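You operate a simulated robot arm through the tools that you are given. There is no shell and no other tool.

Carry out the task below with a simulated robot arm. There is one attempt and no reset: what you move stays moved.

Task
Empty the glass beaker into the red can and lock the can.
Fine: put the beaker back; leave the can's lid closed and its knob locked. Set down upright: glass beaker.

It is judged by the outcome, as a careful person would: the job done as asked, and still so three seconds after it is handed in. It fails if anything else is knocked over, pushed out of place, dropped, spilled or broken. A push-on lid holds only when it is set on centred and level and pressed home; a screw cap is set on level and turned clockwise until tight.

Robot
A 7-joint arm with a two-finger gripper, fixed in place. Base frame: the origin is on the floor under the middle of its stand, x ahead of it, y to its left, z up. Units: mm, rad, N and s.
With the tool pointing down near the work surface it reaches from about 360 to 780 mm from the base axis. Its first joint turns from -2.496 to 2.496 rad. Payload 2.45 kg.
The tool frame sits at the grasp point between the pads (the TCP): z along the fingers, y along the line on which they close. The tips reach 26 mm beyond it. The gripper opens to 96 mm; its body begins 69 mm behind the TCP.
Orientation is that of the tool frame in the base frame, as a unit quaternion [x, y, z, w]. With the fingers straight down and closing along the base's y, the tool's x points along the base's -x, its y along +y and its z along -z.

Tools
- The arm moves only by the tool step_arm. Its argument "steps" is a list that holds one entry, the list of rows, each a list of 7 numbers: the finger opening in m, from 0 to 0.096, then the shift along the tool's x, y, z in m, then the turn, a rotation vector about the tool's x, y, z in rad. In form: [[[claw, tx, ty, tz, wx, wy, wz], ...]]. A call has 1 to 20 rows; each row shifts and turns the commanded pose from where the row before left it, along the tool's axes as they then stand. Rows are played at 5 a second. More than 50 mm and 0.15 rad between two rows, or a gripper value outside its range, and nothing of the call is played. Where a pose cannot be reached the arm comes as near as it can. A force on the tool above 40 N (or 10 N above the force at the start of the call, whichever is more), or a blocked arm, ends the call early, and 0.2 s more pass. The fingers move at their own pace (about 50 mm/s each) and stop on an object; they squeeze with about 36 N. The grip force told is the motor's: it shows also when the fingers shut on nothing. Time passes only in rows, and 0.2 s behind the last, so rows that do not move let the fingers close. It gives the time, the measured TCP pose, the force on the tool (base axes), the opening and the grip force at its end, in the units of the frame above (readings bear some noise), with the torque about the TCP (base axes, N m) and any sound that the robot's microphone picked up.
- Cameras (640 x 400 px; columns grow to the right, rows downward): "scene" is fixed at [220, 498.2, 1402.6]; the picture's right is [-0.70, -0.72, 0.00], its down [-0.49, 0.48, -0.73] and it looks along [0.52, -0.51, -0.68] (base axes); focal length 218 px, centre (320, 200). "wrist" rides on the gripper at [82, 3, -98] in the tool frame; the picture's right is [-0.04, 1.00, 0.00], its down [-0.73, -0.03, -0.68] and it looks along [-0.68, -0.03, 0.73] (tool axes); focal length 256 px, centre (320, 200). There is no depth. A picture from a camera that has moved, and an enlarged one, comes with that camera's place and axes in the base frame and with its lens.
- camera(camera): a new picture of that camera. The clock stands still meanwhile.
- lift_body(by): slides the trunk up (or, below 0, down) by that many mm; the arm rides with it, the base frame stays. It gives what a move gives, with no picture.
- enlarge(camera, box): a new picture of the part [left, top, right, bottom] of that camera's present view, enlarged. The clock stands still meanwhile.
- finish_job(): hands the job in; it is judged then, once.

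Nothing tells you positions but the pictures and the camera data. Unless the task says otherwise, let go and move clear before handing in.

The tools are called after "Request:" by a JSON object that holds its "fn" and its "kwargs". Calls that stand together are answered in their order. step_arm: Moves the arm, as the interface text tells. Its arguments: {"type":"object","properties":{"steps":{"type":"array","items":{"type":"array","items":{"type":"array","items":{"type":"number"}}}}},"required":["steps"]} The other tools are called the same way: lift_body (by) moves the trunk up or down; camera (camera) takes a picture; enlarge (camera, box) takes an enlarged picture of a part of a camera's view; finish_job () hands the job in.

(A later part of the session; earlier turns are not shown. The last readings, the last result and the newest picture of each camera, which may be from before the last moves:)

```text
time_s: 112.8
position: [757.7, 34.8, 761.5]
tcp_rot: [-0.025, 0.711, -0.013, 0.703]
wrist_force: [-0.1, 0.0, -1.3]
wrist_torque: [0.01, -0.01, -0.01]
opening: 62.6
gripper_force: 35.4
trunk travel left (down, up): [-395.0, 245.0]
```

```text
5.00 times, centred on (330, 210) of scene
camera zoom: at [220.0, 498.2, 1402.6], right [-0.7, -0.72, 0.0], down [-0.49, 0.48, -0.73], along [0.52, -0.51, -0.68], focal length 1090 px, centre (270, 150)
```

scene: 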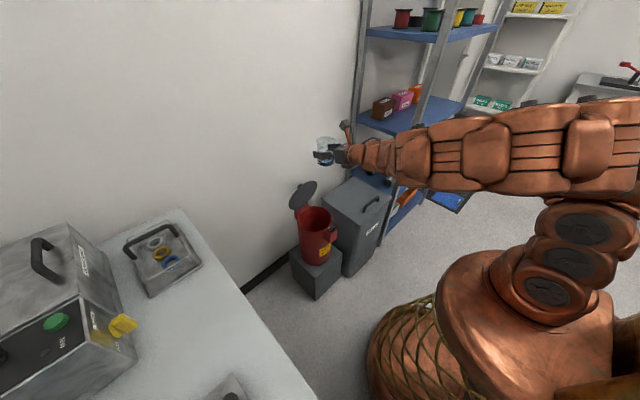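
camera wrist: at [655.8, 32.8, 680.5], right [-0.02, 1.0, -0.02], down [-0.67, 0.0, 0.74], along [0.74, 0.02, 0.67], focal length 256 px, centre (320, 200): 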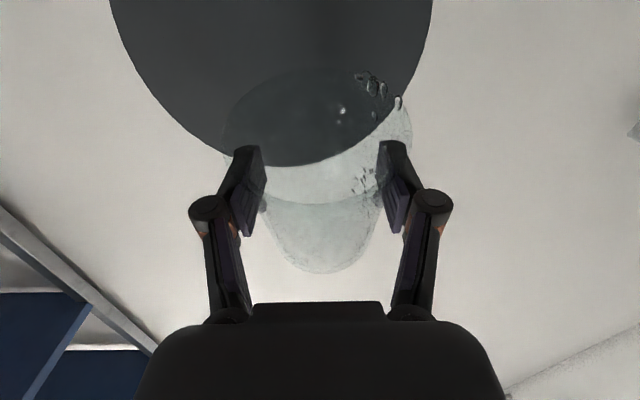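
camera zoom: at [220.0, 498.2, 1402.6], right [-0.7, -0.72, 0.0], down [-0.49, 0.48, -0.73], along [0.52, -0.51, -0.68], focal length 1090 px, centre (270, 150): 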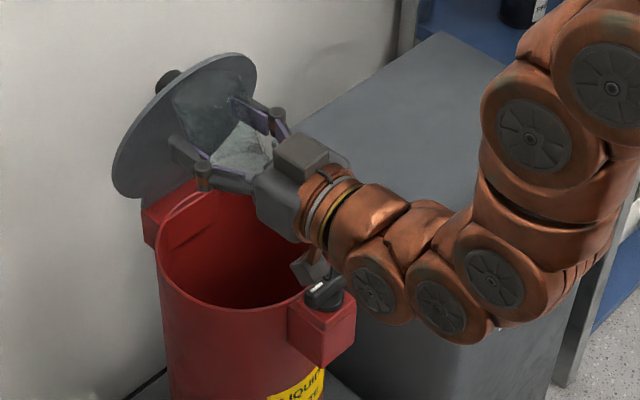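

The remaining specks no longer move whatever the tilt; they are just clinging film, so the beaker is emptied. I turn it back upright over the can by reversing the pitch and roll.

Request:
{"fn": "step_arm", "kwargs": {"steps": [[[0.0, 0, 0, 0, 0, 0.1, 0], [0.0, 0, 0, 0, 0, 0.1, 0], [0.0, 0, 0, 0, 0, 0.1, 0], [0.0, 0, 0, 0, 0, 0, -0.14], [0.0, 0, 0, 0, 0, 0, -0.14], [0.0, 0, 0, 0, 0, 0, -0.14], [0.0, 0, 0, 0, 0, 0, -0.14], [0.0, 0, 0, 0, 0, 0, -0.14], [0.0, 0, 0, 0, 0, 0, -0.14], [0.0, 0, 0, 0, 0, 0, -0.14], [0.0, 0, 0, 0, 0, 0, -0.14], [0.0, 0, 0, 0, 0, 0, -0.14], [0.0, 0, 0, 0, 0, 0, -0.14], [0.0, 0, 0, 0, 0, 0, -0.14]]]}}

Request:
{"fn": "step_arm", "kwargs": {"steps": [[[0.0, 0, 0, 0, 0, 0, -0.14], [0.0, 0, 0, 0, 0, 0, -0.14], [0.0, 0, 0, 0, 0, 0, -0.14], [0.0, 0, 0, 0, 0, 0, -0.14], [0.0, 0, 0, 0, 0, 0, -0.14], [0.0, 0, 0, 0, 0, 0, -0.14], [0.0, 0, 0, 0, 0, 0, -0.14], [0.0, 0, 0, 0, 0, 0, -0.14], [0.0, 0, 0, 0, 0, 0, -0.14], [0.0, 0, 0, 0, 0, 0, -0.14], [0.0, 0, 0, 0, 0, 0, -0.14], [0.0, 0, 0, 0, 0, 0, 0]]]}}

Request:
{"fn": "camera", "kwargs": {"camera": "wrist"}}

Request:
{"fn": "enlarge", "kwargs": {"camera": "scene", "box": [260, 130, 400, 270]}}

```text
time_s: 115.8
position: [756.7, 35.4, 759.6]
tcp_rot: [0.579, -0.564, 0.423, -0.409]
wrist_force: [0.0, 0.0, -0.6]
wrist_torque: [-0.01, 0.0, 0.03]
opening: 62.7
gripper_force: 36.4
trunk travel left (down, up): [-395.0, 245.0]
```

```text
time_s: 118.4
position: [758.1, 35.0, 760.6]
tcp_rot: [0.809, -0.001, 0.588, -0.001]
wrist_force: [-0.4, -0.7, -0.9]
wrist_torque: [0.02, 0.01, 0.03]
opening: 62.6
gripper_force: 35.8
trunk travel left (down, up): [-395.0, 245.0]
```

```text
taken
camera wrist: at [686.4, 31.2, 868.0], right [-0.01, -1.0, -0.04], down [-0.87, 0.03, -0.49], along [0.49, 0.03, -0.87], focal length 256 px, centre (320, 200)
```

wrist: 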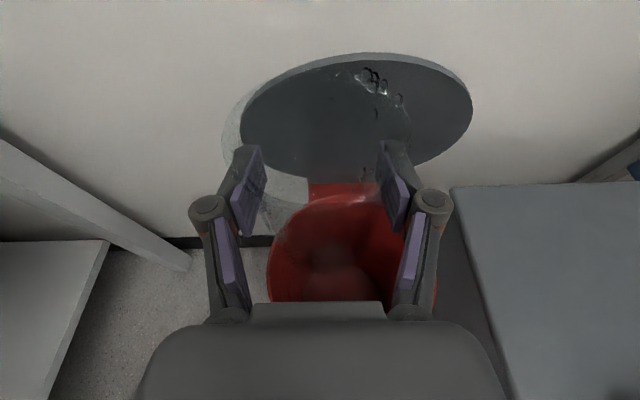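

```text
2.86 times, centred on (330, 200) of scene
camera zoom: at [220.0, 498.2, 1402.6], right [-0.7, -0.72, 0.0], down [-0.49, 0.48, -0.73], along [0.52, -0.51, -0.68], focal length 623 px, centre (291, 200)
```

zoom: 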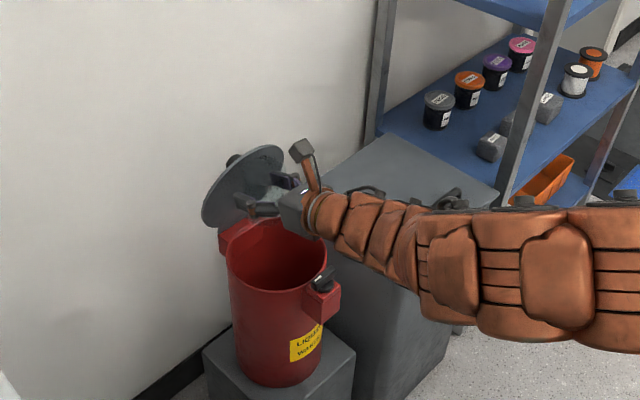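

The beaker is upright and clear of blue liquid. I back off to the carrying position and raise the trunk.

Request:
{"fn": "step_arm", "kwargs": {"steps": [[[0.0, 0.0093, 0.0082, -0.0178, 0, 0, 0], [0.0, 0.0093, 0.0082, -0.0178, 0, 0, 0], [0.0, 0.0093, 0.0082, -0.0178, 0, 0, 0], [0.0, 0.0093, 0.0082, -0.0178, 0, 0, 0], [0.0, 0, 0, 0, 0, 0, 0]]]}}

Request:
{"fn": "lift_body", "kwargs": {"by": 180}}

Request:
{"fn": "camera", "kwargs": {"camera": "scene"}}

```text
time_s: 119.6
position: [701.3, 3.1, 817.4]
tcp_rot: [0.809, -0.001, 0.588, -0.002]
wrist_force: [-0.2, 0.4, -1.3]
wrist_torque: [-0.02, -0.01, 0.0]
opening: 62.6
gripper_force: 35.3
trunk travel left (down, up): [-395.0, 245.0]
```

```text
time_s: 121.6
position: [699.8, 3.6, 998.8]
tcp_rot: [0.808, -0.002, 0.589, -0.001]
wrist_force: [-0.7, -0.4, -0.2]
wrist_torque: [0.03, 0.0, -0.01]
opening: 62.5
gripper_force: 36.1
trunk travel left (down, up): [-575.0, 65.0]
```

```text
taken
```

scene: 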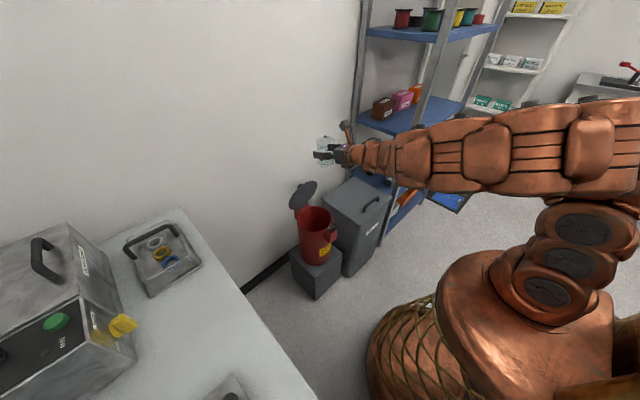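

Now I swing the empty beaker back to the bench along the same path as before.

Request:
{"fn": "step_arm", "kwargs": {"steps": [[[0.0, -0.002, -0.0376, -0.0063, 0.0951, 0, -0.0309], [0.0, -0.0015, -0.0375, -0.0047, 0.0951, 0, -0.0309], [0.0, -0.001, -0.0375, -0.003, 0.0951, 0, -0.0309], [0.0, -0.0005, -0.0373, -0.0015, 0.0951, 0, -0.0309], [0.0, 0.0001, -0.037, 0.0002, 0.0951, 0, -0.0309], [0.0, 0.0006, -0.0367, 0.0017, 0.0951, 0, -0.0309], [0.0, 0.0011, -0.0363, 0.0035, 0.0951, 0, -0.0309], [0.0, 0.0016, -0.0359, 0.0049, 0.0951, 0, -0.0309], [0.0, 0.0021, -0.0353, 0.0063, 0.0951, 0, -0.0309], [0.0, 0.0026, -0.0348, 0.0079, 0.0951, 0, -0.0309], [0.0, 0.003, -0.034, 0.0092, 0.0951, 0, -0.0309], [0.0, 0.0035, -0.0334, 0.0106, 0.0951, 0, -0.0309], [0.0, 0.0039, -0.0326, 0.0119, 0.0951, 0, -0.0309], [0.0, 0.0043, -0.0317, 0.0133, 0.0951, 0, -0.0309], [0.0, 0, 0, 0, 0, 0, 0]]]}}

Request:
{"fn": "camera", "kwargs": {"camera": "wrist"}}

```text
time_s: 124.8
position: [454.2, 432.1, 1000.0]
tcp_rot: [0.618, 0.521, 0.451, -0.379]
wrist_force: [-0.1, 0.3, -1.6]
wrist_torque: [0.02, 0.01, 0.01]
opening: 62.9
gripper_force: 35.9
trunk travel left (down, up): [-575.0, 65.0]
```

```text
taken
camera wrist: at [443.0, 364.2, 1106.5], right [0.98, -0.18, -0.04], down [-0.18, -0.85, -0.49], along [0.06, 0.49, -0.87], focal length 256 px, centre (320, 200)
```

wrist: 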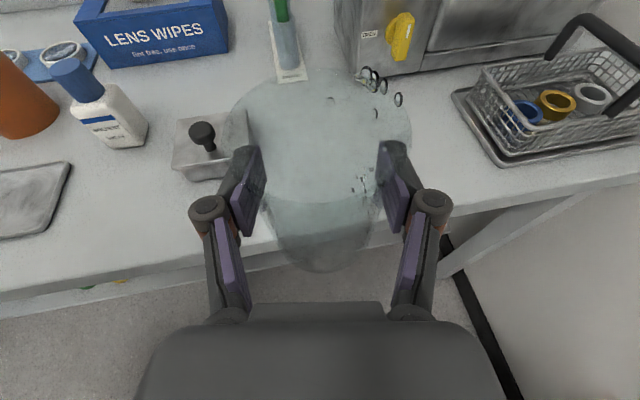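

Same pose as when I left. I move forward over the home spot, still high.

Request:
{"fn": "step_arm", "kwargs": {"steps": [[[0.0, 0.0061, 0, 0.019, 0, 0, 0], [0.0, 0.0061, 0, 0.019, 0, 0, 0], [0.0, 0.0061, 0, 0.019, 0, 0, 0], [0.0, 0.0061, 0, 0.019, 0, 0, 0], [0.0, 0.0061, 0, 0.019, 0, 0, 0], [0.0, 0.0061, 0, 0.019, 0, 0, 0], [0.0, 0.0061, 0, 0.019, 0, 0, 0], [0.0, 0, 0, 0, 0, 0, 0]]]}}

Request:
{"fn": "camera", "kwargs": {"camera": "wrist"}}

Request:
{"fn": "enlarge", "kwargs": {"camera": "scene", "box": [150, 250, 310, 400]}}

```text
time_s: 126.6
position: [478.3, 571.3, 999.8]
tcp_rot: [0.619, 0.52, 0.451, -0.378]
wrist_force: [-0.9, 0.5, -0.7]
wrist_torque: [-0.04, -0.01, 0.0]
opening: 62.6
gripper_force: 36.1
trunk travel left (down, up): [-575.0, 65.0]
```

```text
taken
camera wrist: at [467.1, 502.2, 1106.3], right [0.98, -0.18, -0.04], down [-0.18, -0.85, -0.49], along [0.06, 0.49, -0.87], focal length 256 px, centre (320, 200)
```

wrist: 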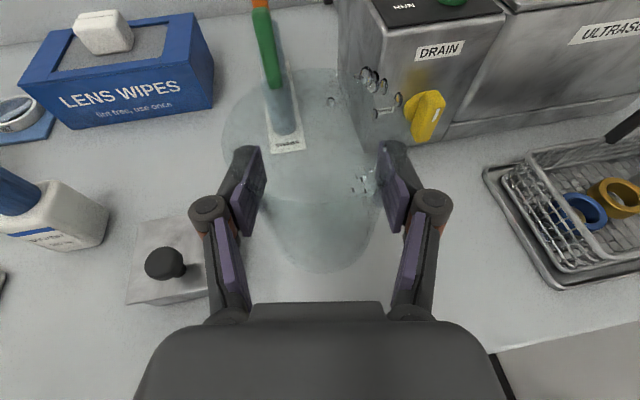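

```text
2.67 times, centred on (230, 325) of scene
camera zoom: at [220.0, 498.2, 1402.6], right [-0.7, -0.72, 0.0], down [-0.49, 0.48, -0.73], along [0.52, -0.51, -0.68], focal length 581 px, centre (560, -133)
```

zoom: 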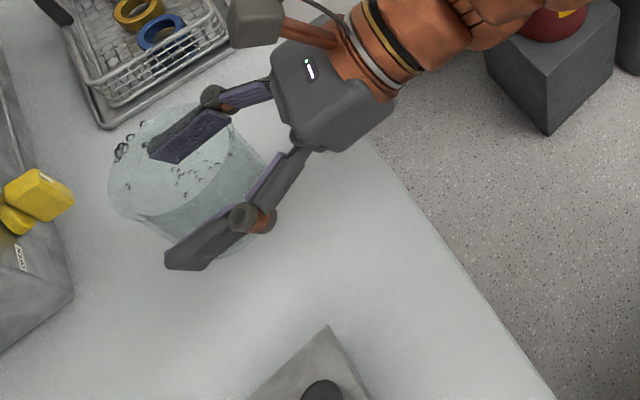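

The beaker, empty but for clinging drops, is over its home spot. I lower it to just above the bench.

Request:
{"fn": "step_arm", "kwargs": {"steps": [[[0.0, -0.0181, 0, 0.0058, 0, 0, 0], [0.0, -0.0181, 0, 0.0058, 0, 0, 0], [0.0, -0.0181, 0, 0.0058, 0, 0, 0], [0.0, -0.0181, 0, 0.0058, 0, 0, 0], [0.0, -0.0162, 0, 0.0052, 0, 0, 0], [0.0, 0, 0, 0, 0, 0, 0]]]}}

Request:
{"fn": "step_arm", "kwargs": {"steps": [[[0.0, -0.0019, 0, 0.0006, 0, 0, 0], [0.0, -0.0019, 0, 0.0006, 0, 0, 0], [0.0, 0, 0, 0, 0, 0, 0]]]}}

```text
time_s: 128.0
position: [476.6, 571.4, 906.7]
tcp_rot: [0.618, 0.52, 0.451, -0.378]
wrist_force: [-0.4, -0.7, 0.4]
wrist_torque: [0.0, 0.01, 0.02]
opening: 62.2
gripper_force: 36.5
trunk travel left (down, up): [-575.0, 65.0]
```

```text
time_s: 128.8
position: [478.1, 571.1, 902.0]
tcp_rot: [0.618, 0.521, 0.451, -0.379]
wrist_force: [0.4, -0.5, -0.8]
wrist_torque: [0.0, 0.0, 0.01]
opening: 62.7
gripper_force: 35.6
trunk travel left (down, up): [-575.0, 65.0]
```

Still free of contact at z ≈ 902. I go down in 1 mm steps until the bench carries it.

Request:
{"fn": "step_arm", "kwargs": {"steps": [[[0.0, -0.00095, 0, 0.0003, 0, 0, 0], [0.0, -0.00095, 0, 0.0003, 0, 0, 0], [0.0, 0, 0, 0, 0, 0, 0]]]}}

Request:
{"fn": "step_arm", "kwargs": {"steps": [[[0.0, -0.00095, 0, 0.0003, 0, 0, 0], [0.0, 0, 0, 0, 0, 0, 0]]]}}

```text
time_s: 129.6
position: [475.8, 571.4, 902.3]
tcp_rot: [0.618, 0.52, 0.452, -0.378]
wrist_force: [-0.2, 0.4, -0.1]
wrist_torque: [-0.02, -0.01, -0.01]
opening: 62.8
gripper_force: 36.1
trunk travel left (down, up): [-575.0, 65.0]
```

```text
time_s: 130.2
position: [476.0, 570.8, 900.7]
tcp_rot: [0.618, 0.521, 0.451, -0.379]
wrist_force: [0.0, 0.0, -0.8]
wrist_torque: [-0.01, 0.01, -0.01]
opening: 62.5
gripper_force: 36.3
trunk travel left (down, up): [-575.0, 65.0]
```

Request:
{"fn": "step_arm", "kwargs": {"steps": [[[0.0, -0.00095, 0, 0.0003, 0, 0, 0], [0.0, 0, 0, 0, 0, 0, 0]]]}}

Request:
{"fn": "enlarge", "kwargs": {"camera": "scene", "box": [150, 290, 270, 390]}}

Request:
{"fn": "camera", "kwargs": {"camera": "wrist"}}

```text
time_s: 130.8
position: [475.6, 570.9, 899.3]
tcp_rot: [0.618, 0.519, 0.453, -0.379]
wrist_force: [-1.1, 0.3, 2.2]
wrist_torque: [-0.08, 0.01, 0.0]
opening: 62.8
gripper_force: 36.0
trunk travel left (down, up): [-575.0, 65.0]
```

```text
4.00 times, centred on (210, 340) of scene
camera zoom: at [220.0, 498.2, 1402.6], right [-0.7, -0.72, 0.0], down [-0.49, 0.48, -0.73], along [0.52, -0.51, -0.68], focal length 872 px, centre (760, -360)
```

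zoom: 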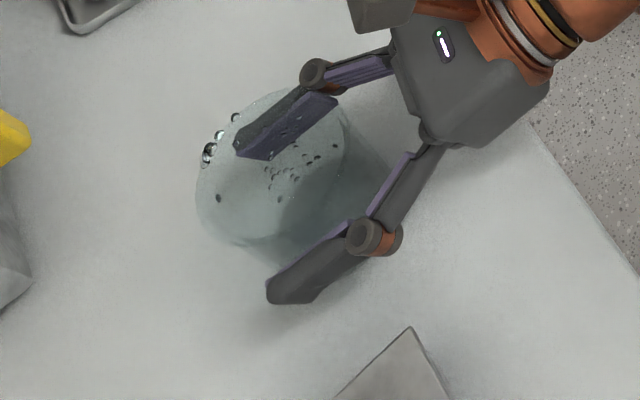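

```text
taken
camera wrist: at [465.8, 502.6, 1006.4], right [0.98, -0.18, -0.04], down [-0.18, -0.85, -0.49], along [0.06, 0.49, -0.87], focal length 256 px, centre (320, 200)
```

wrist: 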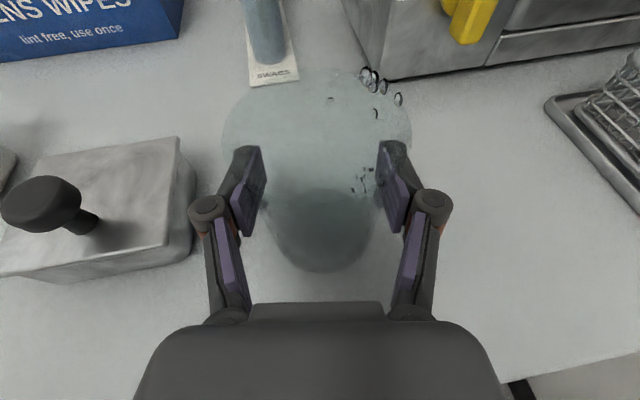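

The bench now carries the beaker (force turned upward). I open the fingers and check that it stands.

Request:
{"fn": "step_arm", "kwargs": {"steps": [[[0.07, 0, 0, 0, 0, 0, 0], [0.08, 0, 0, 0, 0, 0, 0], [0.09, 0, 0, 0, 0, 0, 0], [0.09, 0, 0, 0, 0, 0, 0], [0.09, 0, 0, 0, 0, 0, 0]]]}}

Request:
{"fn": "camera", "kwargs": {"camera": "wrist"}}

```text
time_s: 132.0
position: [477.2, 571.4, 899.2]
tcp_rot: [0.618, 0.52, 0.451, -0.379]
wrist_force: [-0.9, 0.1, 0.1]
wrist_torque: [0.02, -0.01, 0.03]
opening: 90.0
gripper_force: 0.0
trunk travel left (down, up): [-575.0, 65.0]
```

```text
taken
camera wrist: at [465.9, 502.6, 1006.1], right [0.98, -0.18, -0.04], down [-0.18, -0.85, -0.49], along [0.06, 0.49, -0.87], focal length 256 px, centre (320, 200)
```

wrist: 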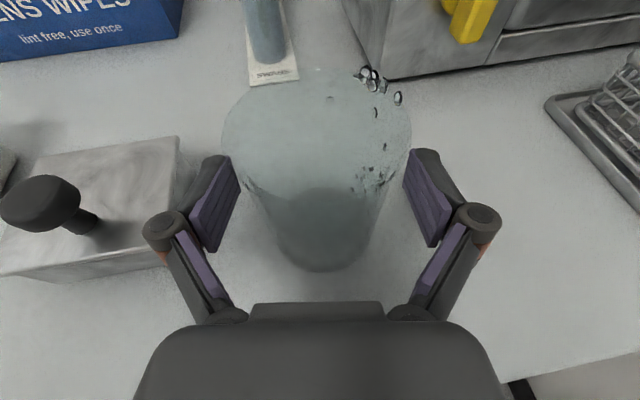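

It stands upright. I withdraw straight back, then rise.

Request:
{"fn": "step_arm", "kwargs": {"steps": [[[0.09, -0.003, 0, -0.0095, 0, 0, 0], [0.09, -0.0061, 0, -0.019, 0, 0, 0], [0.09, -0.0061, 0, -0.019, 0, 0, 0], [0.09, -0.0061, 0, -0.019, 0, 0, 0], [0.09, -0.0061, 0, -0.019, 0, 0, 0], [0.09, -0.0061, 0, -0.019, 0, 0, 0], [0.09, -0.0061, 0, -0.019, 0, 0, 0], [0.09, -0.003, 0, -0.0095, 0, 0, 0], [0.09, 0.0286, 0, -0.0092, 0, 0, 0], [0.09, 0.0286, 0, -0.0092, 0, 0, 0], [0.09, 0.0286, 0, -0.0092, 0, 0, 0], [0.09, 0.0095, 0, -0.003, 0, 0, 0], [0.09, 0, 0, 0, 0, 0, 0]]]}}

Request:
{"fn": "camera", "kwargs": {"camera": "wrist"}}

Request:
{"fn": "enlarge", "kwargs": {"camera": "scene", "box": [150, 290, 270, 390]}}

```text
time_s: 134.8
position: [451.6, 432.2, 1000.4]
tcp_rot: [0.619, 0.52, 0.451, -0.378]
wrist_force: [0.2, 0.3, 0.1]
wrist_torque: [-0.02, 0.0, 0.0]
opening: 90.1
gripper_force: 0.1
trunk travel left (down, up): [-575.0, 65.0]
```

```text
taken
camera wrist: at [442.1, 364.0, 1106.7], right [0.98, -0.18, -0.04], down [-0.18, -0.85, -0.49], along [0.06, 0.49, -0.87], focal length 256 px, centre (320, 200)
```

wrist: 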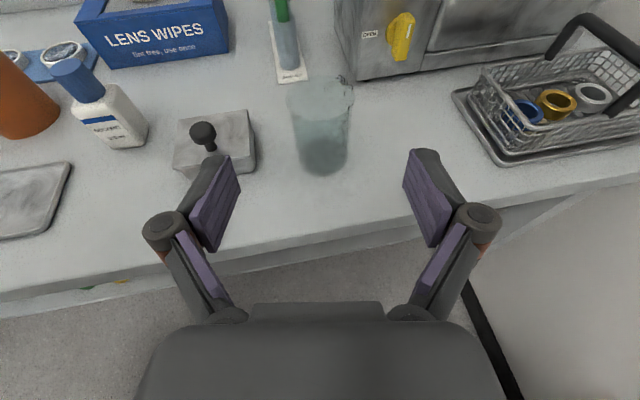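

```text
4.00 times, centred on (210, 340) of scene
camera zoom: at [220.0, 498.2, 1402.6], right [-0.7, -0.72, 0.0], down [-0.49, 0.48, -0.73], along [0.52, -0.51, -0.68], focal length 872 px, centre (760, -360)
```

zoom: 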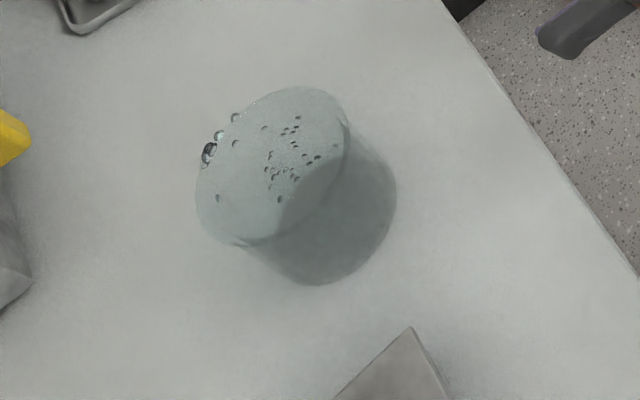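

The beaker is back upright in its place. Next I swing back to the can with the fingers closed to shut the lid.

Request:
{"fn": "step_arm", "kwargs": {"steps": [[[0.0, -0.005, 0.0306, -0.0156, -0.0951, 0, 0.0309], [0.0, -0.0046, 0.0315, -0.0142, -0.0951, 0, 0.0309], [0.0, -0.0042, 0.0325, -0.013, -0.0951, 0, 0.0309], [0.0, -0.0037, 0.0332, -0.0116, -0.0951, 0, 0.0309], [0.0, -0.0033, 0.0341, -0.0103, -0.0951, 0, 0.0309], [0.0, -0.0028, 0.0347, -0.0089, -0.0951, 0, 0.0309], [0.0, -0.0024, 0.0354, -0.0075, -0.0951, 0, 0.0309], [0.0, -0.0019, 0.0359, -0.006, -0.0951, 0, 0.0309], [0.0, -0.0014, 0.0365, -0.0044, -0.0951, 0, 0.0309], [0.0, -0.0009, 0.0369, -0.0029, -0.0951, 0, 0.0309], [0.0, -0.0004, 0.0373, -0.0012, -0.0951, 0, 0.0309], [0.0, 0.0001, 0.0376, 0.0003, -0.0951, 0, 0.0309], [0.0, 0.0007, 0.0378, 0.0021, -0.0951, 0, 0.0309], [0.0, 0.0011, 0.038, 0.0036, -0.0951, 0, 0.0309], [0.0, 0, 0, 0, 0, 0, 0]]]}}

Request:
{"fn": "camera", "kwargs": {"camera": "wrist"}}

Request:
{"fn": "camera", "kwargs": {"camera": "scene"}}

```text
time_s: 138.0
position: [711.1, 9.8, 999.3]
tcp_rot: [0.808, -0.002, 0.589, -0.001]
wrist_force: [0.4, 0.0, 0.6]
wrist_torque: [-0.01, -0.01, 0.01]
opening: 0.1
gripper_force: 28.1
trunk travel left (down, up): [-575.0, 65.0]
```

```text
taken
camera wrist: at [640.3, 6.0, 1105.6], right [-0.01, -1.0, -0.04], down [-0.87, 0.03, -0.49], along [0.49, 0.03, -0.87], focal length 256 px, centre (320, 200)
```

wrist: 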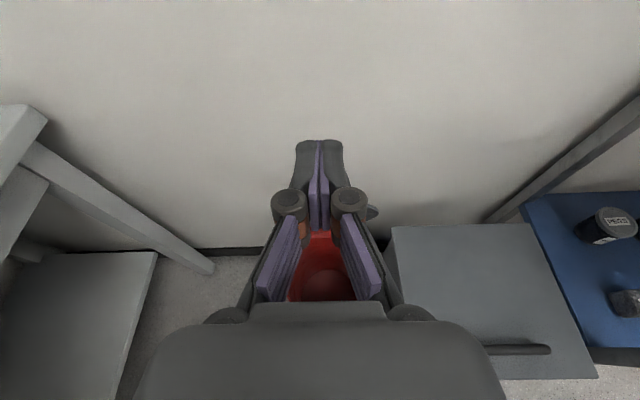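

```text
taken
```

scene: 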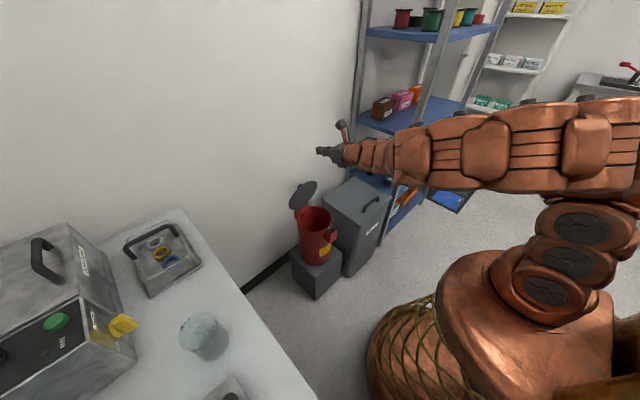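

I lower the trunk again and pitch the fingers downward so they can hook behind the lid's top edge.

Request:
{"fn": "lift_body", "kwargs": {"by": -150}}

Request:
{"fn": "step_arm", "kwargs": {"steps": [[[0.0, 0, 0, 0, 0, -0.14, 0], [0.0, 0, 0, 0, 0, -0.14, 0], [0.0, 0, 0, 0, 0, -0.14, 0], [0.0, 0, 0, 0, 0, -0.14, 0], [0.0, 0, 0, 0, 0, 0, 0]]]}}

Request:
{"fn": "camera", "kwargs": {"camera": "wrist"}}

Request:
{"fn": "enlarge", "kwargs": {"camera": "scene", "box": [270, 130, 390, 250]}}

```text
time_s: 139.7
position: [710.9, 9.9, 848.3]
tcp_rot: [0.809, -0.002, 0.588, -0.001]
wrist_force: [-0.2, -0.7, 0.1]
wrist_torque: [0.0, 0.0, 0.0]
opening: 0.0
gripper_force: 28.8
trunk travel left (down, up): [-425.0, 215.0]
```

```text
time_s: 140.9
position: [718.8, 12.6, 867.6]
tcp_rot: [0.921, -0.005, 0.389, 0.003]
wrist_force: [-0.3, 0.0, -0.5]
wrist_torque: [-0.03, 0.04, 0.02]
opening: 0.2
gripper_force: 28.6
out of reach, approached as far as the arm can: row 4
trunk travel left (down, up): [-425.0, 215.0]
```

```text
taken
camera wrist: at [704.1, 9.4, 992.8], right [-0.04, -1.0, -0.03], down [-1.0, 0.04, -0.05], along [0.05, 0.03, -1.0], focal length 256 px, centre (320, 200)
```

wrist: 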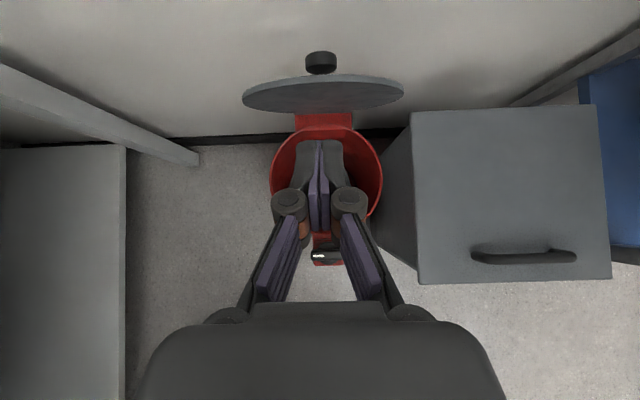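

```text
3.33 times, centred on (330, 190) of scene
camera zoom: at [220.0, 498.2, 1402.6], right [-0.7, -0.72, 0.0], down [-0.49, 0.48, -0.73], along [0.52, -0.51, -0.68], focal length 726 px, centre (287, 233)
```

zoom: 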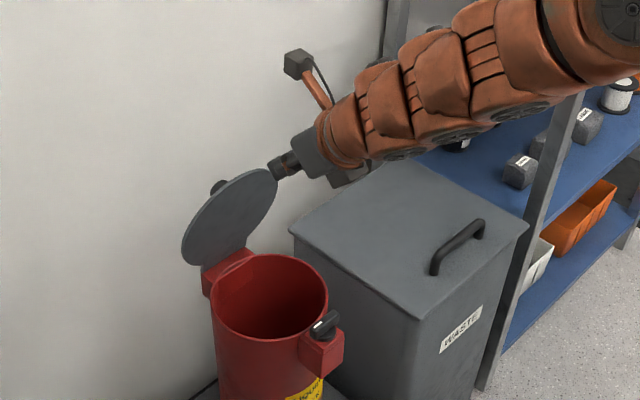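

The overhead view shows the lid's top edge at about x ≈ 815, z ≈ 792, leaning toward me. The pitch stopped near 46 degrees, which is enough. I move forward above the edge.

Request:
{"fn": "step_arm", "kwargs": {"steps": [[[0.0, 0.0169, 0.0026, 0.0175, 0, 0, 0], [0.0, 0.0169, 0, 0.0175, 0, 0, 0], [0.0, 0.0169, 0, 0.0175, 0, 0, 0], [0.0, 0.0169, 0, 0.0175, 0, 0, 0], [0.0, 0, 0, 0, 0, 0, 0]]]}}

Request:
{"fn": "camera", "kwargs": {"camera": "wrist"}}

Request:
{"fn": "enlarge", "kwargs": {"camera": "scene", "box": [270, 130, 390, 250]}}

```text
time_s: 142.1
position: [806.9, 7.8, 838.2]
tcp_rot: [0.94, -0.001, 0.341, -0.002]
wrist_force: [-0.3, -0.8, 0.3]
wrist_torque: [-0.02, 0.0, 0.02]
opening: 0.2
gripper_force: 28.5
trunk travel left (down, up): [-425.0, 215.0]
```

```text
taken
camera wrist: at [804.0, 4.4, 965.0], right [-0.03, -1.0, -0.03], down [-1.0, 0.03, 0.05], along [-0.05, 0.03, -1.0], focal length 256 px, centre (320, 200)
```

wrist: 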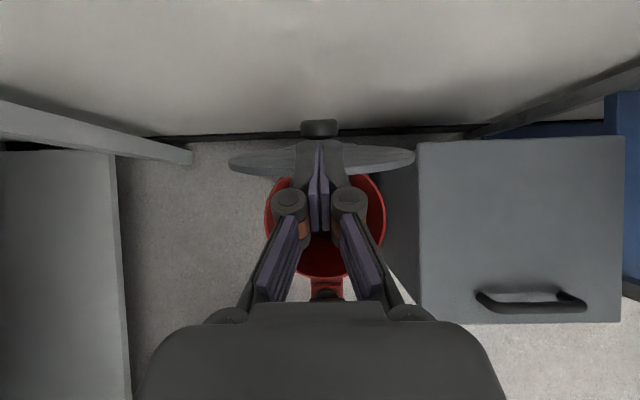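

```text
3.33 times, centred on (330, 190) of scene
camera zoom: at [220.0, 498.2, 1402.6], right [-0.7, -0.72, 0.0], down [-0.49, 0.48, -0.73], along [0.52, -0.51, -0.68], focal length 726 px, centre (287, 233)
```

zoom: 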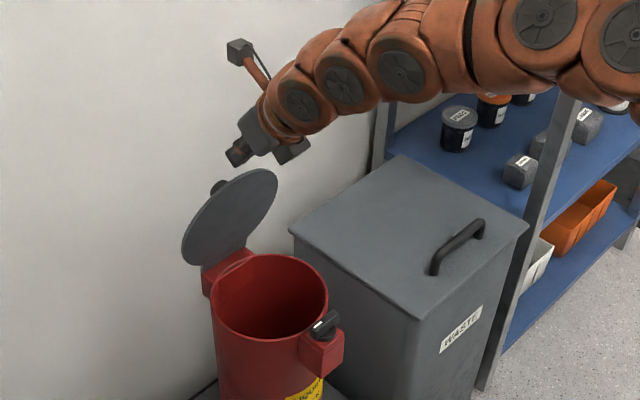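

Now I'm at 40 degrees pitch with the tips just above the edge. I go 15 mm further back and then 30 mm down so the tips sit behind the lid.

Request:
{"fn": "step_arm", "kwargs": {"steps": [[[0.0, 0.0115, 0.0, 0.0096, 0, 0, 0], [0.0, 0, 0, 0, 0, 0, 0], [0.0, -0.0064, 0, 0.0077, 0, 0, 0], [0.0, -0.0064, 0, 0.0077, 0, 0, 0], [0.0, -0.0064, 0, 0.0077, 0, 0, 0], [0.0, 0, 0, 0, 0, 0, 0]]]}}

Request:
{"fn": "camera", "kwargs": {"camera": "wrist"}}

Request:
{"fn": "enlarge", "kwargs": {"camera": "scene", "box": [280, 150, 360, 230]}}

```text
time_s: 143.5
position: [823.1, 8.5, 807.8]
tcp_rot: [0.94, -0.002, 0.342, -0.001]
wrist_force: [0.0, 0.3, 0.1]
wrist_torque: [-0.02, 0.01, 0.02]
opening: 0.3
gripper_force: 28.1
trunk travel left (down, up): [-425.0, 215.0]
```

```text
taken
camera wrist: at [819.1, 3.8, 935.2], right [-0.03, -1.0, -0.03], down [-1.0, 0.03, 0.05], along [-0.05, 0.03, -1.0], focal length 256 px, centre (320, 200)
```

wrist: 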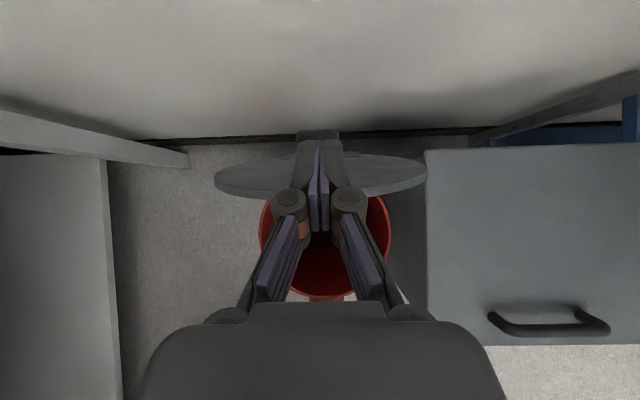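

```text
5.00 times, centred on (320, 190) of scene
camera zoom: at [220.0, 498.2, 1402.6], right [-0.7, -0.72, 0.0], down [-0.49, 0.48, -0.73], along [0.52, -0.51, -0.68], focal length 1090 px, centre (320, 250)
```

zoom: 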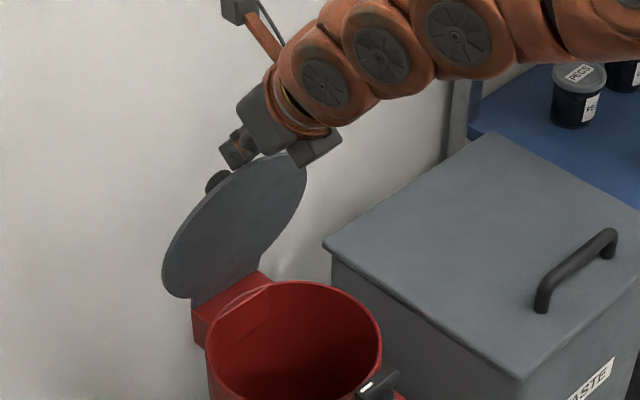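

The tips are behind the lid's top edge. I pull gently toward me and watch the force.

Request:
{"fn": "step_arm", "kwargs": {"steps": [[[0.0, -0.0061, 0, -0.0051, 0, 0, 0], [0.0, -0.0061, 0, -0.0051, 0, 0, 0], [0.0, -0.0061, 0, -0.0051, 0, 0, 0], [0.0, 0, 0, 0, 0, 0, 0]]]}}

Request:
{"fn": "camera", "kwargs": {"camera": "wrist"}}

Request:
{"fn": "enlarge", "kwargs": {"camera": "scene", "box": [280, 150, 360, 230]}}

```text
time_s: 144.5
position: [799.0, 7.4, 807.7]
tcp_rot: [0.94, -0.002, 0.342, -0.001]
wrist_force: [-0.4, 0.2, 0.3]
wrist_torque: [-0.02, 0.01, 0.01]
opening: 0.2
gripper_force: 28.4
trunk travel left (down, up): [-425.0, 215.0]
```

```text
taken
camera wrist: at [796.0, 4.4, 934.5], right [-0.03, -1.0, -0.03], down [-1.0, 0.03, 0.05], along [-0.05, 0.03, -1.0], focal length 256 px, centre (320, 200)
```

wrist: 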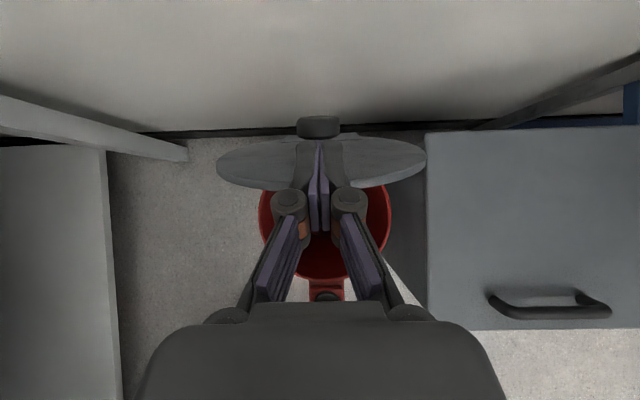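

```text
5.00 times, centred on (320, 190) of scene
camera zoom: at [220.0, 498.2, 1402.6], right [-0.7, -0.72, 0.0], down [-0.49, 0.48, -0.73], along [0.52, -0.51, -0.68], focal length 1090 px, centre (320, 250)
```

zoom: 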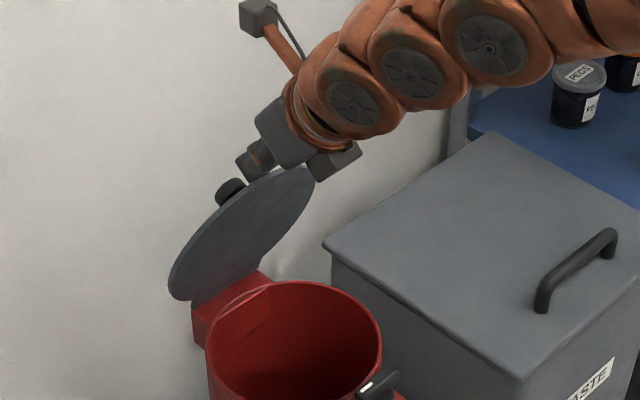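

The lid follows, swinging down toward me with almost no force. I keep drawing it along its arc.

Request:
{"fn": "step_arm", "kwargs": {"steps": [[[0.0, -0.0136, 0, -0.0039, 0, 0, 0], [0.0, -0.0136, 0, -0.0039, 0, 0, 0], [0.0, -0.0136, 0, -0.0039, 0, 0, 0], [0.0, 0, 0, 0, 0, 0, 0]]]}}

Request:
{"fn": "camera", "kwargs": {"camera": "wrist"}}

Request:
{"fn": "enlarge", "kwargs": {"camera": "scene", "box": [280, 150, 360, 230]}}

```text
time_s: 145.5
position: [759.7, 7.4, 791.6]
tcp_rot: [0.94, 0.0, 0.342, -0.002]
wrist_force: [-0.1, -0.5, 0.0]
wrist_torque: [0.01, 0.0, -0.02]
opening: 0.2
gripper_force: 28.0
trunk travel left (down, up): [-425.0, 215.0]
```

```text
taken
camera wrist: at [756.9, 3.4, 917.9], right [-0.03, -1.0, -0.03], down [-1.0, 0.03, 0.05], along [-0.05, 0.03, -1.0], focal length 256 px, centre (320, 200)
```

wrist: 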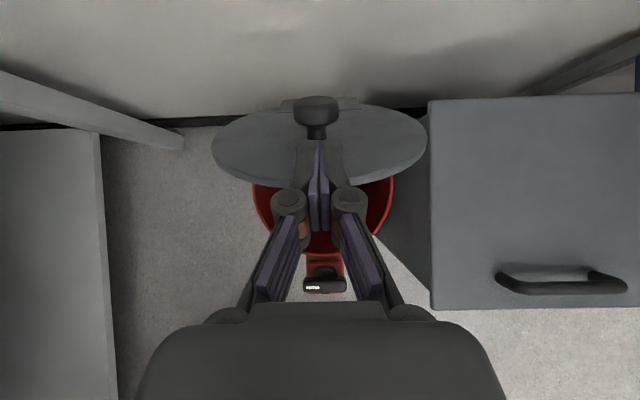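

```text
5.00 times, centred on (320, 190) of scene
camera zoom: at [220.0, 498.2, 1402.6], right [-0.7, -0.72, 0.0], down [-0.49, 0.48, -0.73], along [0.52, -0.51, -0.68], focal length 1090 px, centre (320, 250)
```

zoom: 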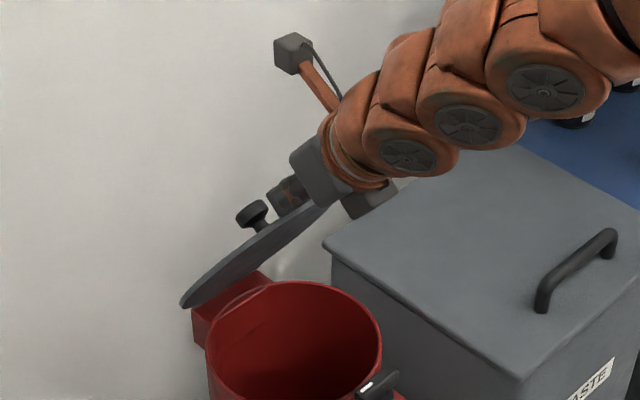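

It is at about 58 degrees and coming easily. I draw it on to about 40 degrees.

Request:
{"fn": "step_arm", "kwargs": {"steps": [[[0.0, -0.0162, 0, -0.0008, 0, 0, 0], [0.0, -0.0162, 0, -0.0008, 0, 0, 0], [0.0, -0.0162, 0, 0.0014, 0, 0, 0], [0.0, -0.0162, 0, 0.0014, 0, 0, 0], [0.0, 0, 0, 0, 0, 0, 0]]]}}

Request:
{"fn": "camera", "kwargs": {"camera": "wrist"}}

Request:
{"fn": "enlarge", "kwargs": {"camera": "scene", "box": [280, 160, 360, 240]}}

```text
time_s: 146.7
position: [710.9, 6.6, 748.3]
tcp_rot: [0.94, -0.002, 0.342, -0.002]
wrist_force: [0.4, 0.5, -0.2]
wrist_torque: [-0.01, 0.0, 0.01]
opening: 0.0
gripper_force: 28.3
trunk travel left (down, up): [-425.0, 215.0]
```

```text
taken
camera wrist: at [708.8, 3.2, 875.7], right [-0.03, -1.0, -0.03], down [-1.0, 0.03, 0.05], along [-0.05, 0.03, -1.0], focal length 256 px, centre (320, 200)
```

wrist: 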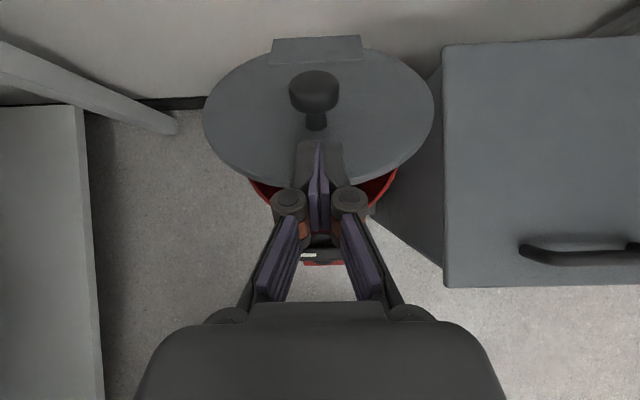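

```text
5.00 times, centred on (320, 200) of scene
camera zoom: at [220.0, 498.2, 1402.6], right [-0.7, -0.72, 0.0], down [-0.49, 0.48, -0.73], along [0.52, -0.51, -0.68], focal length 1090 px, centre (320, 200)
```

zoom: 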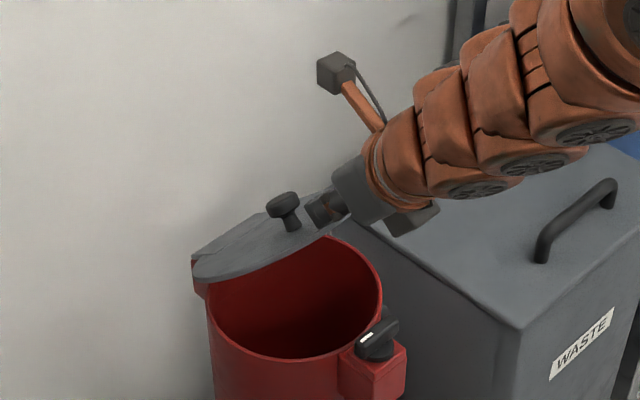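

The lid rests at about 38 degrees. I lift off, shift sideways to y ≈ 55 to avoid handle and lock knob, and come down on the lid's face.

Request:
{"fn": "step_arm", "kwargs": {"steps": [[[0.0, 0.0096, 0, -0.0115, 0, 0, 0], [0.0, 0, -0.024, 0, 0, 0, 0], [0.0, 0, -0.024, 0, 0, 0, 0], [0.0, 0.001, 0, 0.0269, 0, 0, 0], [0.0, -0.0103, 0, 0.0123, 0, 0, 0], [0.0, 0, 0, 0, 0, 0, 0]]]}}

Request:
{"fn": "camera", "kwargs": {"camera": "wrist"}}

Request:
{"fn": "enlarge", "kwargs": {"camera": "scene", "box": [280, 160, 360, 240]}}

```text
time_s: 148.1
position: [729.5, 55.0, 728.5]
tcp_rot: [0.94, -0.002, 0.342, -0.001]
wrist_force: [0.0, 0.4, 0.2]
wrist_torque: [0.03, 0.02, 0.0]
opening: 0.1
gripper_force: 28.2
trunk travel left (down, up): [-425.0, 215.0]
```

```text
taken
camera wrist: at [726.9, 51.4, 855.5], right [-0.03, -1.0, -0.03], down [-1.0, 0.03, 0.05], along [-0.05, 0.03, -1.0], focal length 256 px, centre (320, 200)
```

wrist: 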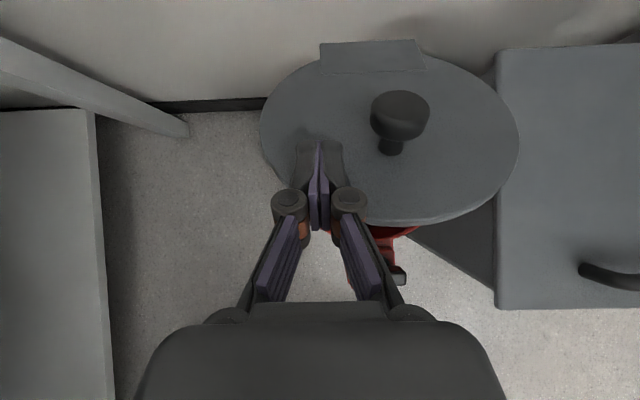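

```text
5.00 times, centred on (320, 200) of scene
camera zoom: at [220.0, 498.2, 1402.6], right [-0.7, -0.72, 0.0], down [-0.49, 0.48, -0.73], along [0.52, -0.51, -0.68], focal length 1090 px, centre (320, 200)
```

zoom: 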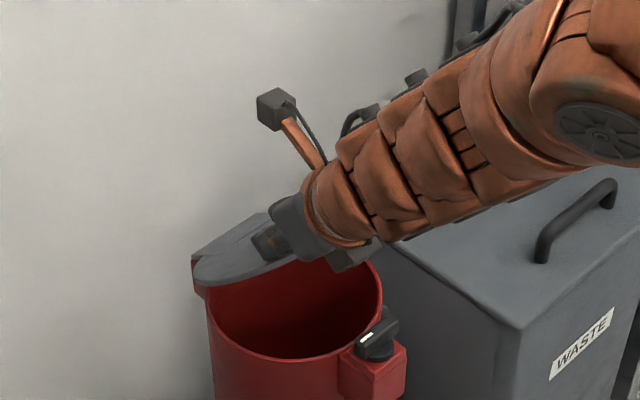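

The tips are over the lid's left part. I press it down along its arc.

Request:
{"fn": "step_arm", "kwargs": {"steps": [[[0.0, -0.0109, 0, 0.0037, 0, 0, 0], [0.0, -0.0109, 0, 0.0037, 0, 0, 0], [0.0, -0.0109, 0, 0.0037, 0, 0, 0], [0.0, 0, 0, 0, 0, 0, 0]]]}}

Request:
{"fn": "camera", "kwargs": {"camera": "wrist"}}

Request:
{"fn": "enlarge", "kwargs": {"camera": "scene", "box": [280, 160, 360, 240]}}

```text
time_s: 149.1
position: [710.7, 56.0, 698.6]
tcp_rot: [0.939, -0.002, 0.343, -0.002]
wrist_force: [0.0, 0.1, 0.7]
wrist_torque: [0.01, 0.01, 0.01]
opening: 0.1
gripper_force: 29.0
trunk travel left (down, up): [-425.0, 215.0]
```

```text
taken
camera wrist: at [709.0, 51.8, 825.1], right [-0.03, -1.0, -0.03], down [-1.0, 0.03, 0.05], along [-0.05, 0.03, -1.0], focal length 256 px, centre (320, 200)
```

wrist: 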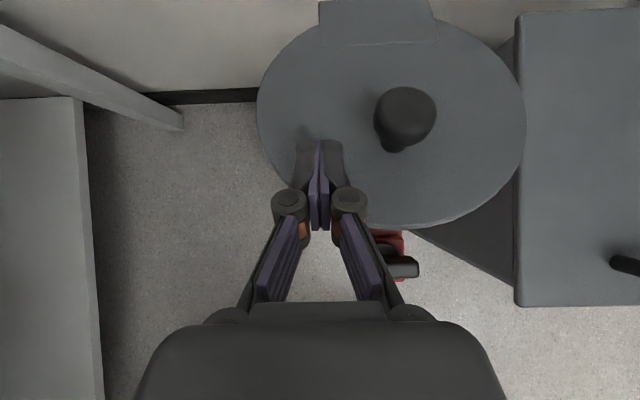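

```text
5.00 times, centred on (320, 200) of scene
camera zoom: at [220.0, 498.2, 1402.6], right [-0.7, -0.72, 0.0], down [-0.49, 0.48, -0.73], along [0.52, -0.51, -0.68], focal length 1090 px, centre (320, 200)
```

zoom: 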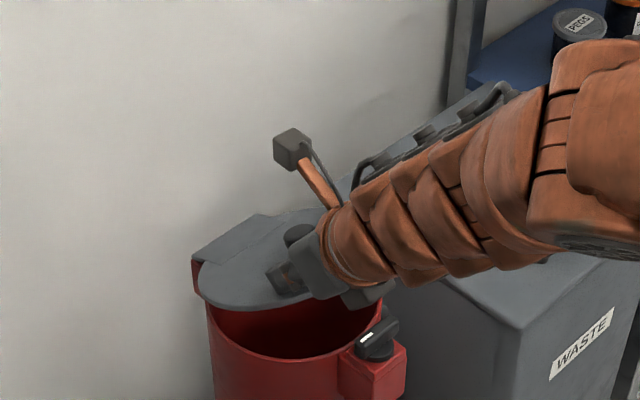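

The lid is at about 22 degrees. I continue down in smaller steps toward closed.

Request:
{"fn": "step_arm", "kwargs": {"steps": [[[0.0, -0.0108, 0, 0.0063, 0, 0, 0], [0.0, -0.0108, 0, 0.0063, 0, 0, 0], [0.0, -0.007, 0, 0.0055, 0, 0, 0], [0.0, -0.007, 0, 0.0055, 0, 0, 0], [0.0, 0, 0, 0, 0, 0, 0]]]}}

Request:
{"fn": "step_arm", "kwargs": {"steps": [[[0.0, -0.0045, 0, 0.0044, 0, 0, 0], [0.0, -0.0045, 0, 0.0044, 0, 0, 0], [0.0, 0, 0, 0, 0, 0, 0]]]}}

Request:
{"fn": "camera", "kwargs": {"camera": "wrist"}}

Request:
{"fn": "enlarge", "kwargs": {"camera": "scene", "box": [280, 170, 360, 250]}}

```text
time_s: 150.3
position: [699.5, 55.9, 658.3]
tcp_rot: [0.94, -0.002, 0.342, -0.002]
wrist_force: [0.1, 0.0, 0.0]
wrist_torque: [-0.01, -0.01, -0.01]
opening: 0.0
gripper_force: 28.7
trunk travel left (down, up): [-425.0, 215.0]
```

```text
time_s: 151.1
position: [699.3, 56.3, 644.8]
tcp_rot: [0.94, -0.001, 0.342, -0.002]
wrist_force: [-0.9, 0.6, 0.9]
wrist_torque: [-0.03, 0.0, -0.01]
opening: 0.0
gripper_force: 28.3
trunk travel left (down, up): [-425.0, 215.0]
```

```text
taken
camera wrist: at [696.2, 51.9, 772.1], right [-0.03, -1.0, -0.03], down [-1.0, 0.03, 0.05], along [-0.05, 0.03, -1.0], focal length 256 px, centre (320, 200)
```

wrist: 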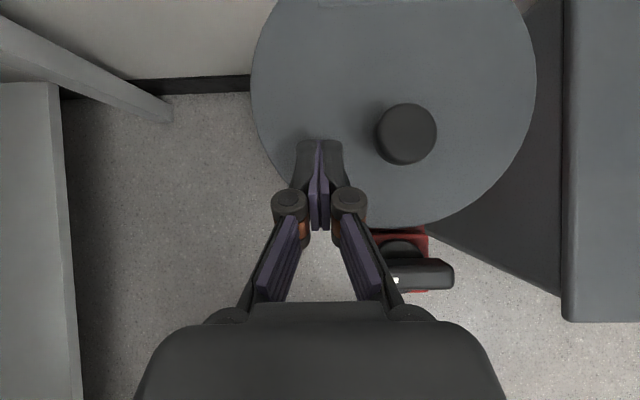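

```text
5.00 times, centred on (320, 210) of scene
camera zoom: at [220.0, 498.2, 1402.6], right [-0.7, -0.72, 0.0], down [-0.49, 0.48, -0.73], along [0.52, -0.51, -0.68], focal length 1090 px, centre (320, 150)
```

zoom: 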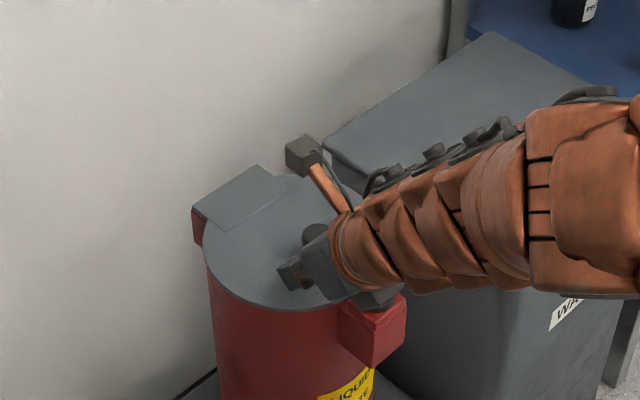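

Nearly shut. I press the last millimetres in small steps and watch for the stop.

Request:
{"fn": "step_arm", "kwargs": {"steps": [[[0.0, -0.0019, 0, 0.0023, 0, 0, 0], [0.0, -0.0013, 0, 0.0015, 0, 0, 0], [0.0, 0, 0, 0, 0, 0, 0]]]}}

Request:
{"fn": "step_arm", "kwargs": {"steps": [[[0.0, -0.0013, 0, 0.0015, 0, 0, 0], [0.0, 0, 0, 0, 0, 0, 0]]]}}

```text
time_s: 151.9
position: [699.3, 55.2, 640.7]
tcp_rot: [0.939, -0.002, 0.343, -0.001]
wrist_force: [-0.1, 0.5, -0.1]
wrist_torque: [-0.02, 0.0, 0.02]
opening: 0.0
gripper_force: 29.0
trunk travel left (down, up): [-425.0, 215.0]
```

```text
time_s: 152.5
position: [699.3, 54.7, 638.1]
tcp_rot: [0.939, -0.002, 0.344, -0.001]
wrist_force: [0.1, 0.3, -0.2]
wrist_torque: [0.01, -0.01, -0.01]
opening: 0.0
gripper_force: 28.7
trunk travel left (down, up): [-425.0, 215.0]
```

Request:
{"fn": "step_arm", "kwargs": {"steps": [[[0.0, -0.0013, 0, 0.0015, 0, 0, 0], [0.0, 0, 0, 0, 0, 0, 0]]]}}

Request:
{"fn": "step_arm", "kwargs": {"steps": [[[0.0, -0.0013, 0, 0.0015, 0, 0, 0], [0.0, 0, 0, 0, 0, 0, 0]]]}}

Request:
{"fn": "enlarge", "kwargs": {"camera": "scene", "box": [290, 195, 350, 255]}}

```text
time_s: 153.1
position: [699.7, 56.4, 635.4]
tcp_rot: [0.94, -0.001, 0.342, -0.002]
wrist_force: [-0.5, 0.2, -0.2]
wrist_torque: [0.01, -0.02, 0.0]
opening: 0.2
gripper_force: 28.9
trunk travel left (down, up): [-425.0, 215.0]
```

```text
time_s: 153.7
position: [698.9, 55.5, 634.3]
tcp_rot: [0.94, -0.002, 0.342, -0.001]
wrist_force: [1.0, -0.1, 8.3]
wrist_torque: [-0.06, -0.09, 0.03]
opening: 5.8
gripper_force: 28.5
trunk travel left (down, up): [-425.0, 215.0]
```

```text
6.67 times, centred on (320, 225) of scene
camera zoom: at [220.0, 498.2, 1402.6], right [-0.7, -0.72, 0.0], down [-0.49, 0.48, -0.73], along [0.52, -0.51, -0.68], focal length 1453 px, centre (320, 33)
```

zoom: 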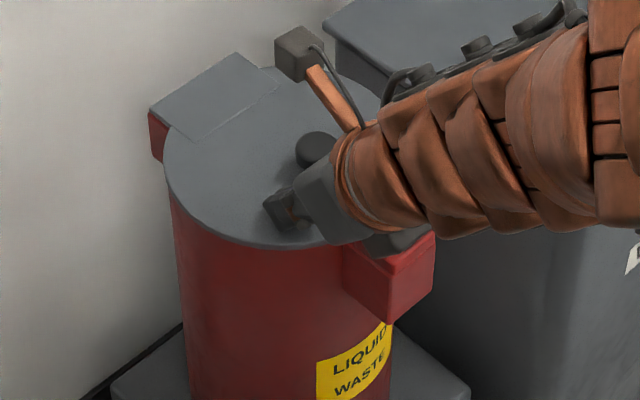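

The lid is fully down: the force rose to 8 N and the rim line matches its original place. I rise clear and turn the tool straight down for the lock knob.

Request:
{"fn": "step_arm", "kwargs": {"steps": [[[0.0, 0.0193, 0, -0.023, 0, 0, 0], [0.0, 0.0193, 0, -0.023, 0, 0, 0], [0.0, 0.0193, 0, -0.023, 0, 0, 0], [0.0, 0.0193, 0, -0.023, 0, 0, 0], [0.0, -0.0154, 0.0225, -0.0129, 0, 0, 0], [0.0, -0.0154, 0.0225, -0.0129, 0, 0, 0], [0.0, 0, 0, 0, 0, 0, 0]]]}}

Request:
{"fn": "step_arm", "kwargs": {"steps": [[[0.05, 0, 0, 0, 0, 0, 0.131], [0.05, 0, 0, 0, 0, 0, 0.131], [0.05, 0, 0, 0, 0, 0, 0.131], [0.05, 0, 0, 0, 0, 0, 0.131], [0.05, 0, 0, 0, 0, 0, 0.131], [0.05, 0, 0, 0, 0, 0, 0.131], [0.05, 0, 0, 0, 0, 0, 0.131], [0.05, 0, 0, 0, 0, 0, 0.131], [0.05, 0, 0, 0, 0, 0, 0.131], [0.05, 0, 0, 0, 0, 0, 0.131], [0.05, 0, 0, 0, 0, 0, 0.131], [0.05, 0, 0, 0, 0, 0, 0.131], [0.05, 0, 0, 0, -0.14, 0, 0], [0.05, 0, 0, 0, -0.14, 0, 0], [0.05, 0, 0, 0, -0.14, 0, 0], [0.05, 0, 0, 0, -0.14, 0, 0], [0.05, 0, 0, 0, -0.139, 0, 0], [0.05, 0, 0, 0, 0, 0, 0]]]}}

Request:
{"fn": "camera", "kwargs": {"camera": "wrist"}}

Request:
{"fn": "camera", "kwargs": {"camera": "scene"}}

```text
time_s: 155.3
position: [659.0, 10.3, 751.9]
tcp_rot: [0.939, -0.002, 0.343, -0.001]
wrist_force: [0.0, 0.4, -0.4]
wrist_torque: [-0.01, -0.02, 0.04]
opening: 0.0
gripper_force: 28.6
trunk travel left (down, up): [-425.0, 215.0]
```

```text
time_s: 159.1
position: [656.7, 9.4, 753.9]
tcp_rot: [-0.706, 0.708, 0.003, 0.001]
wrist_force: [-0.8, 0.1, -0.8]
wrist_torque: [0.0, -0.02, 0.01]
opening: 50.0
gripper_force: 0.1
trunk travel left (down, up): [-425.0, 215.0]
```

```text
taken
camera wrist: at [651.8, -71.8, 850.0], right [-1.0, 0.04, 0.0], down [0.03, 0.73, 0.68], along [0.03, 0.68, -0.73], focal length 256 px, centre (320, 200)
```

wrist: 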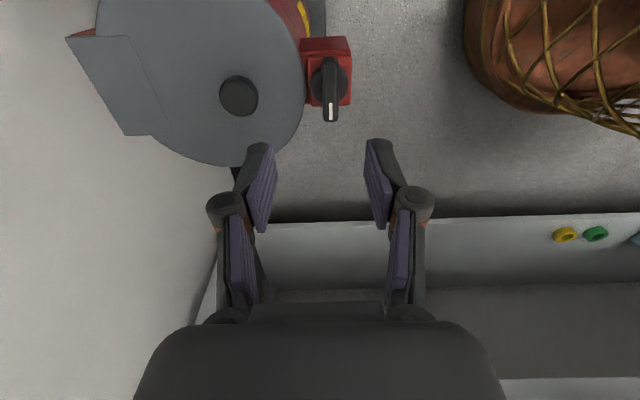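

```text
taken
```

scene: 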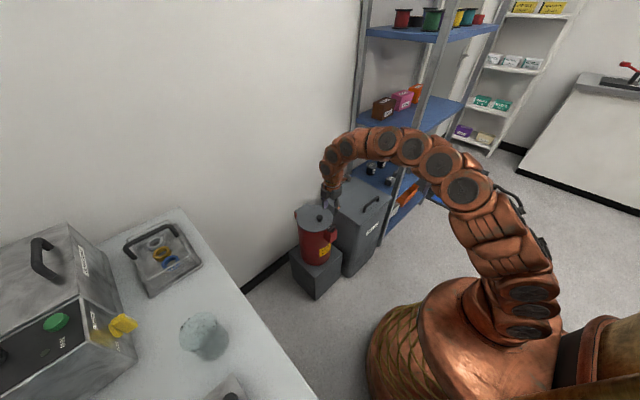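

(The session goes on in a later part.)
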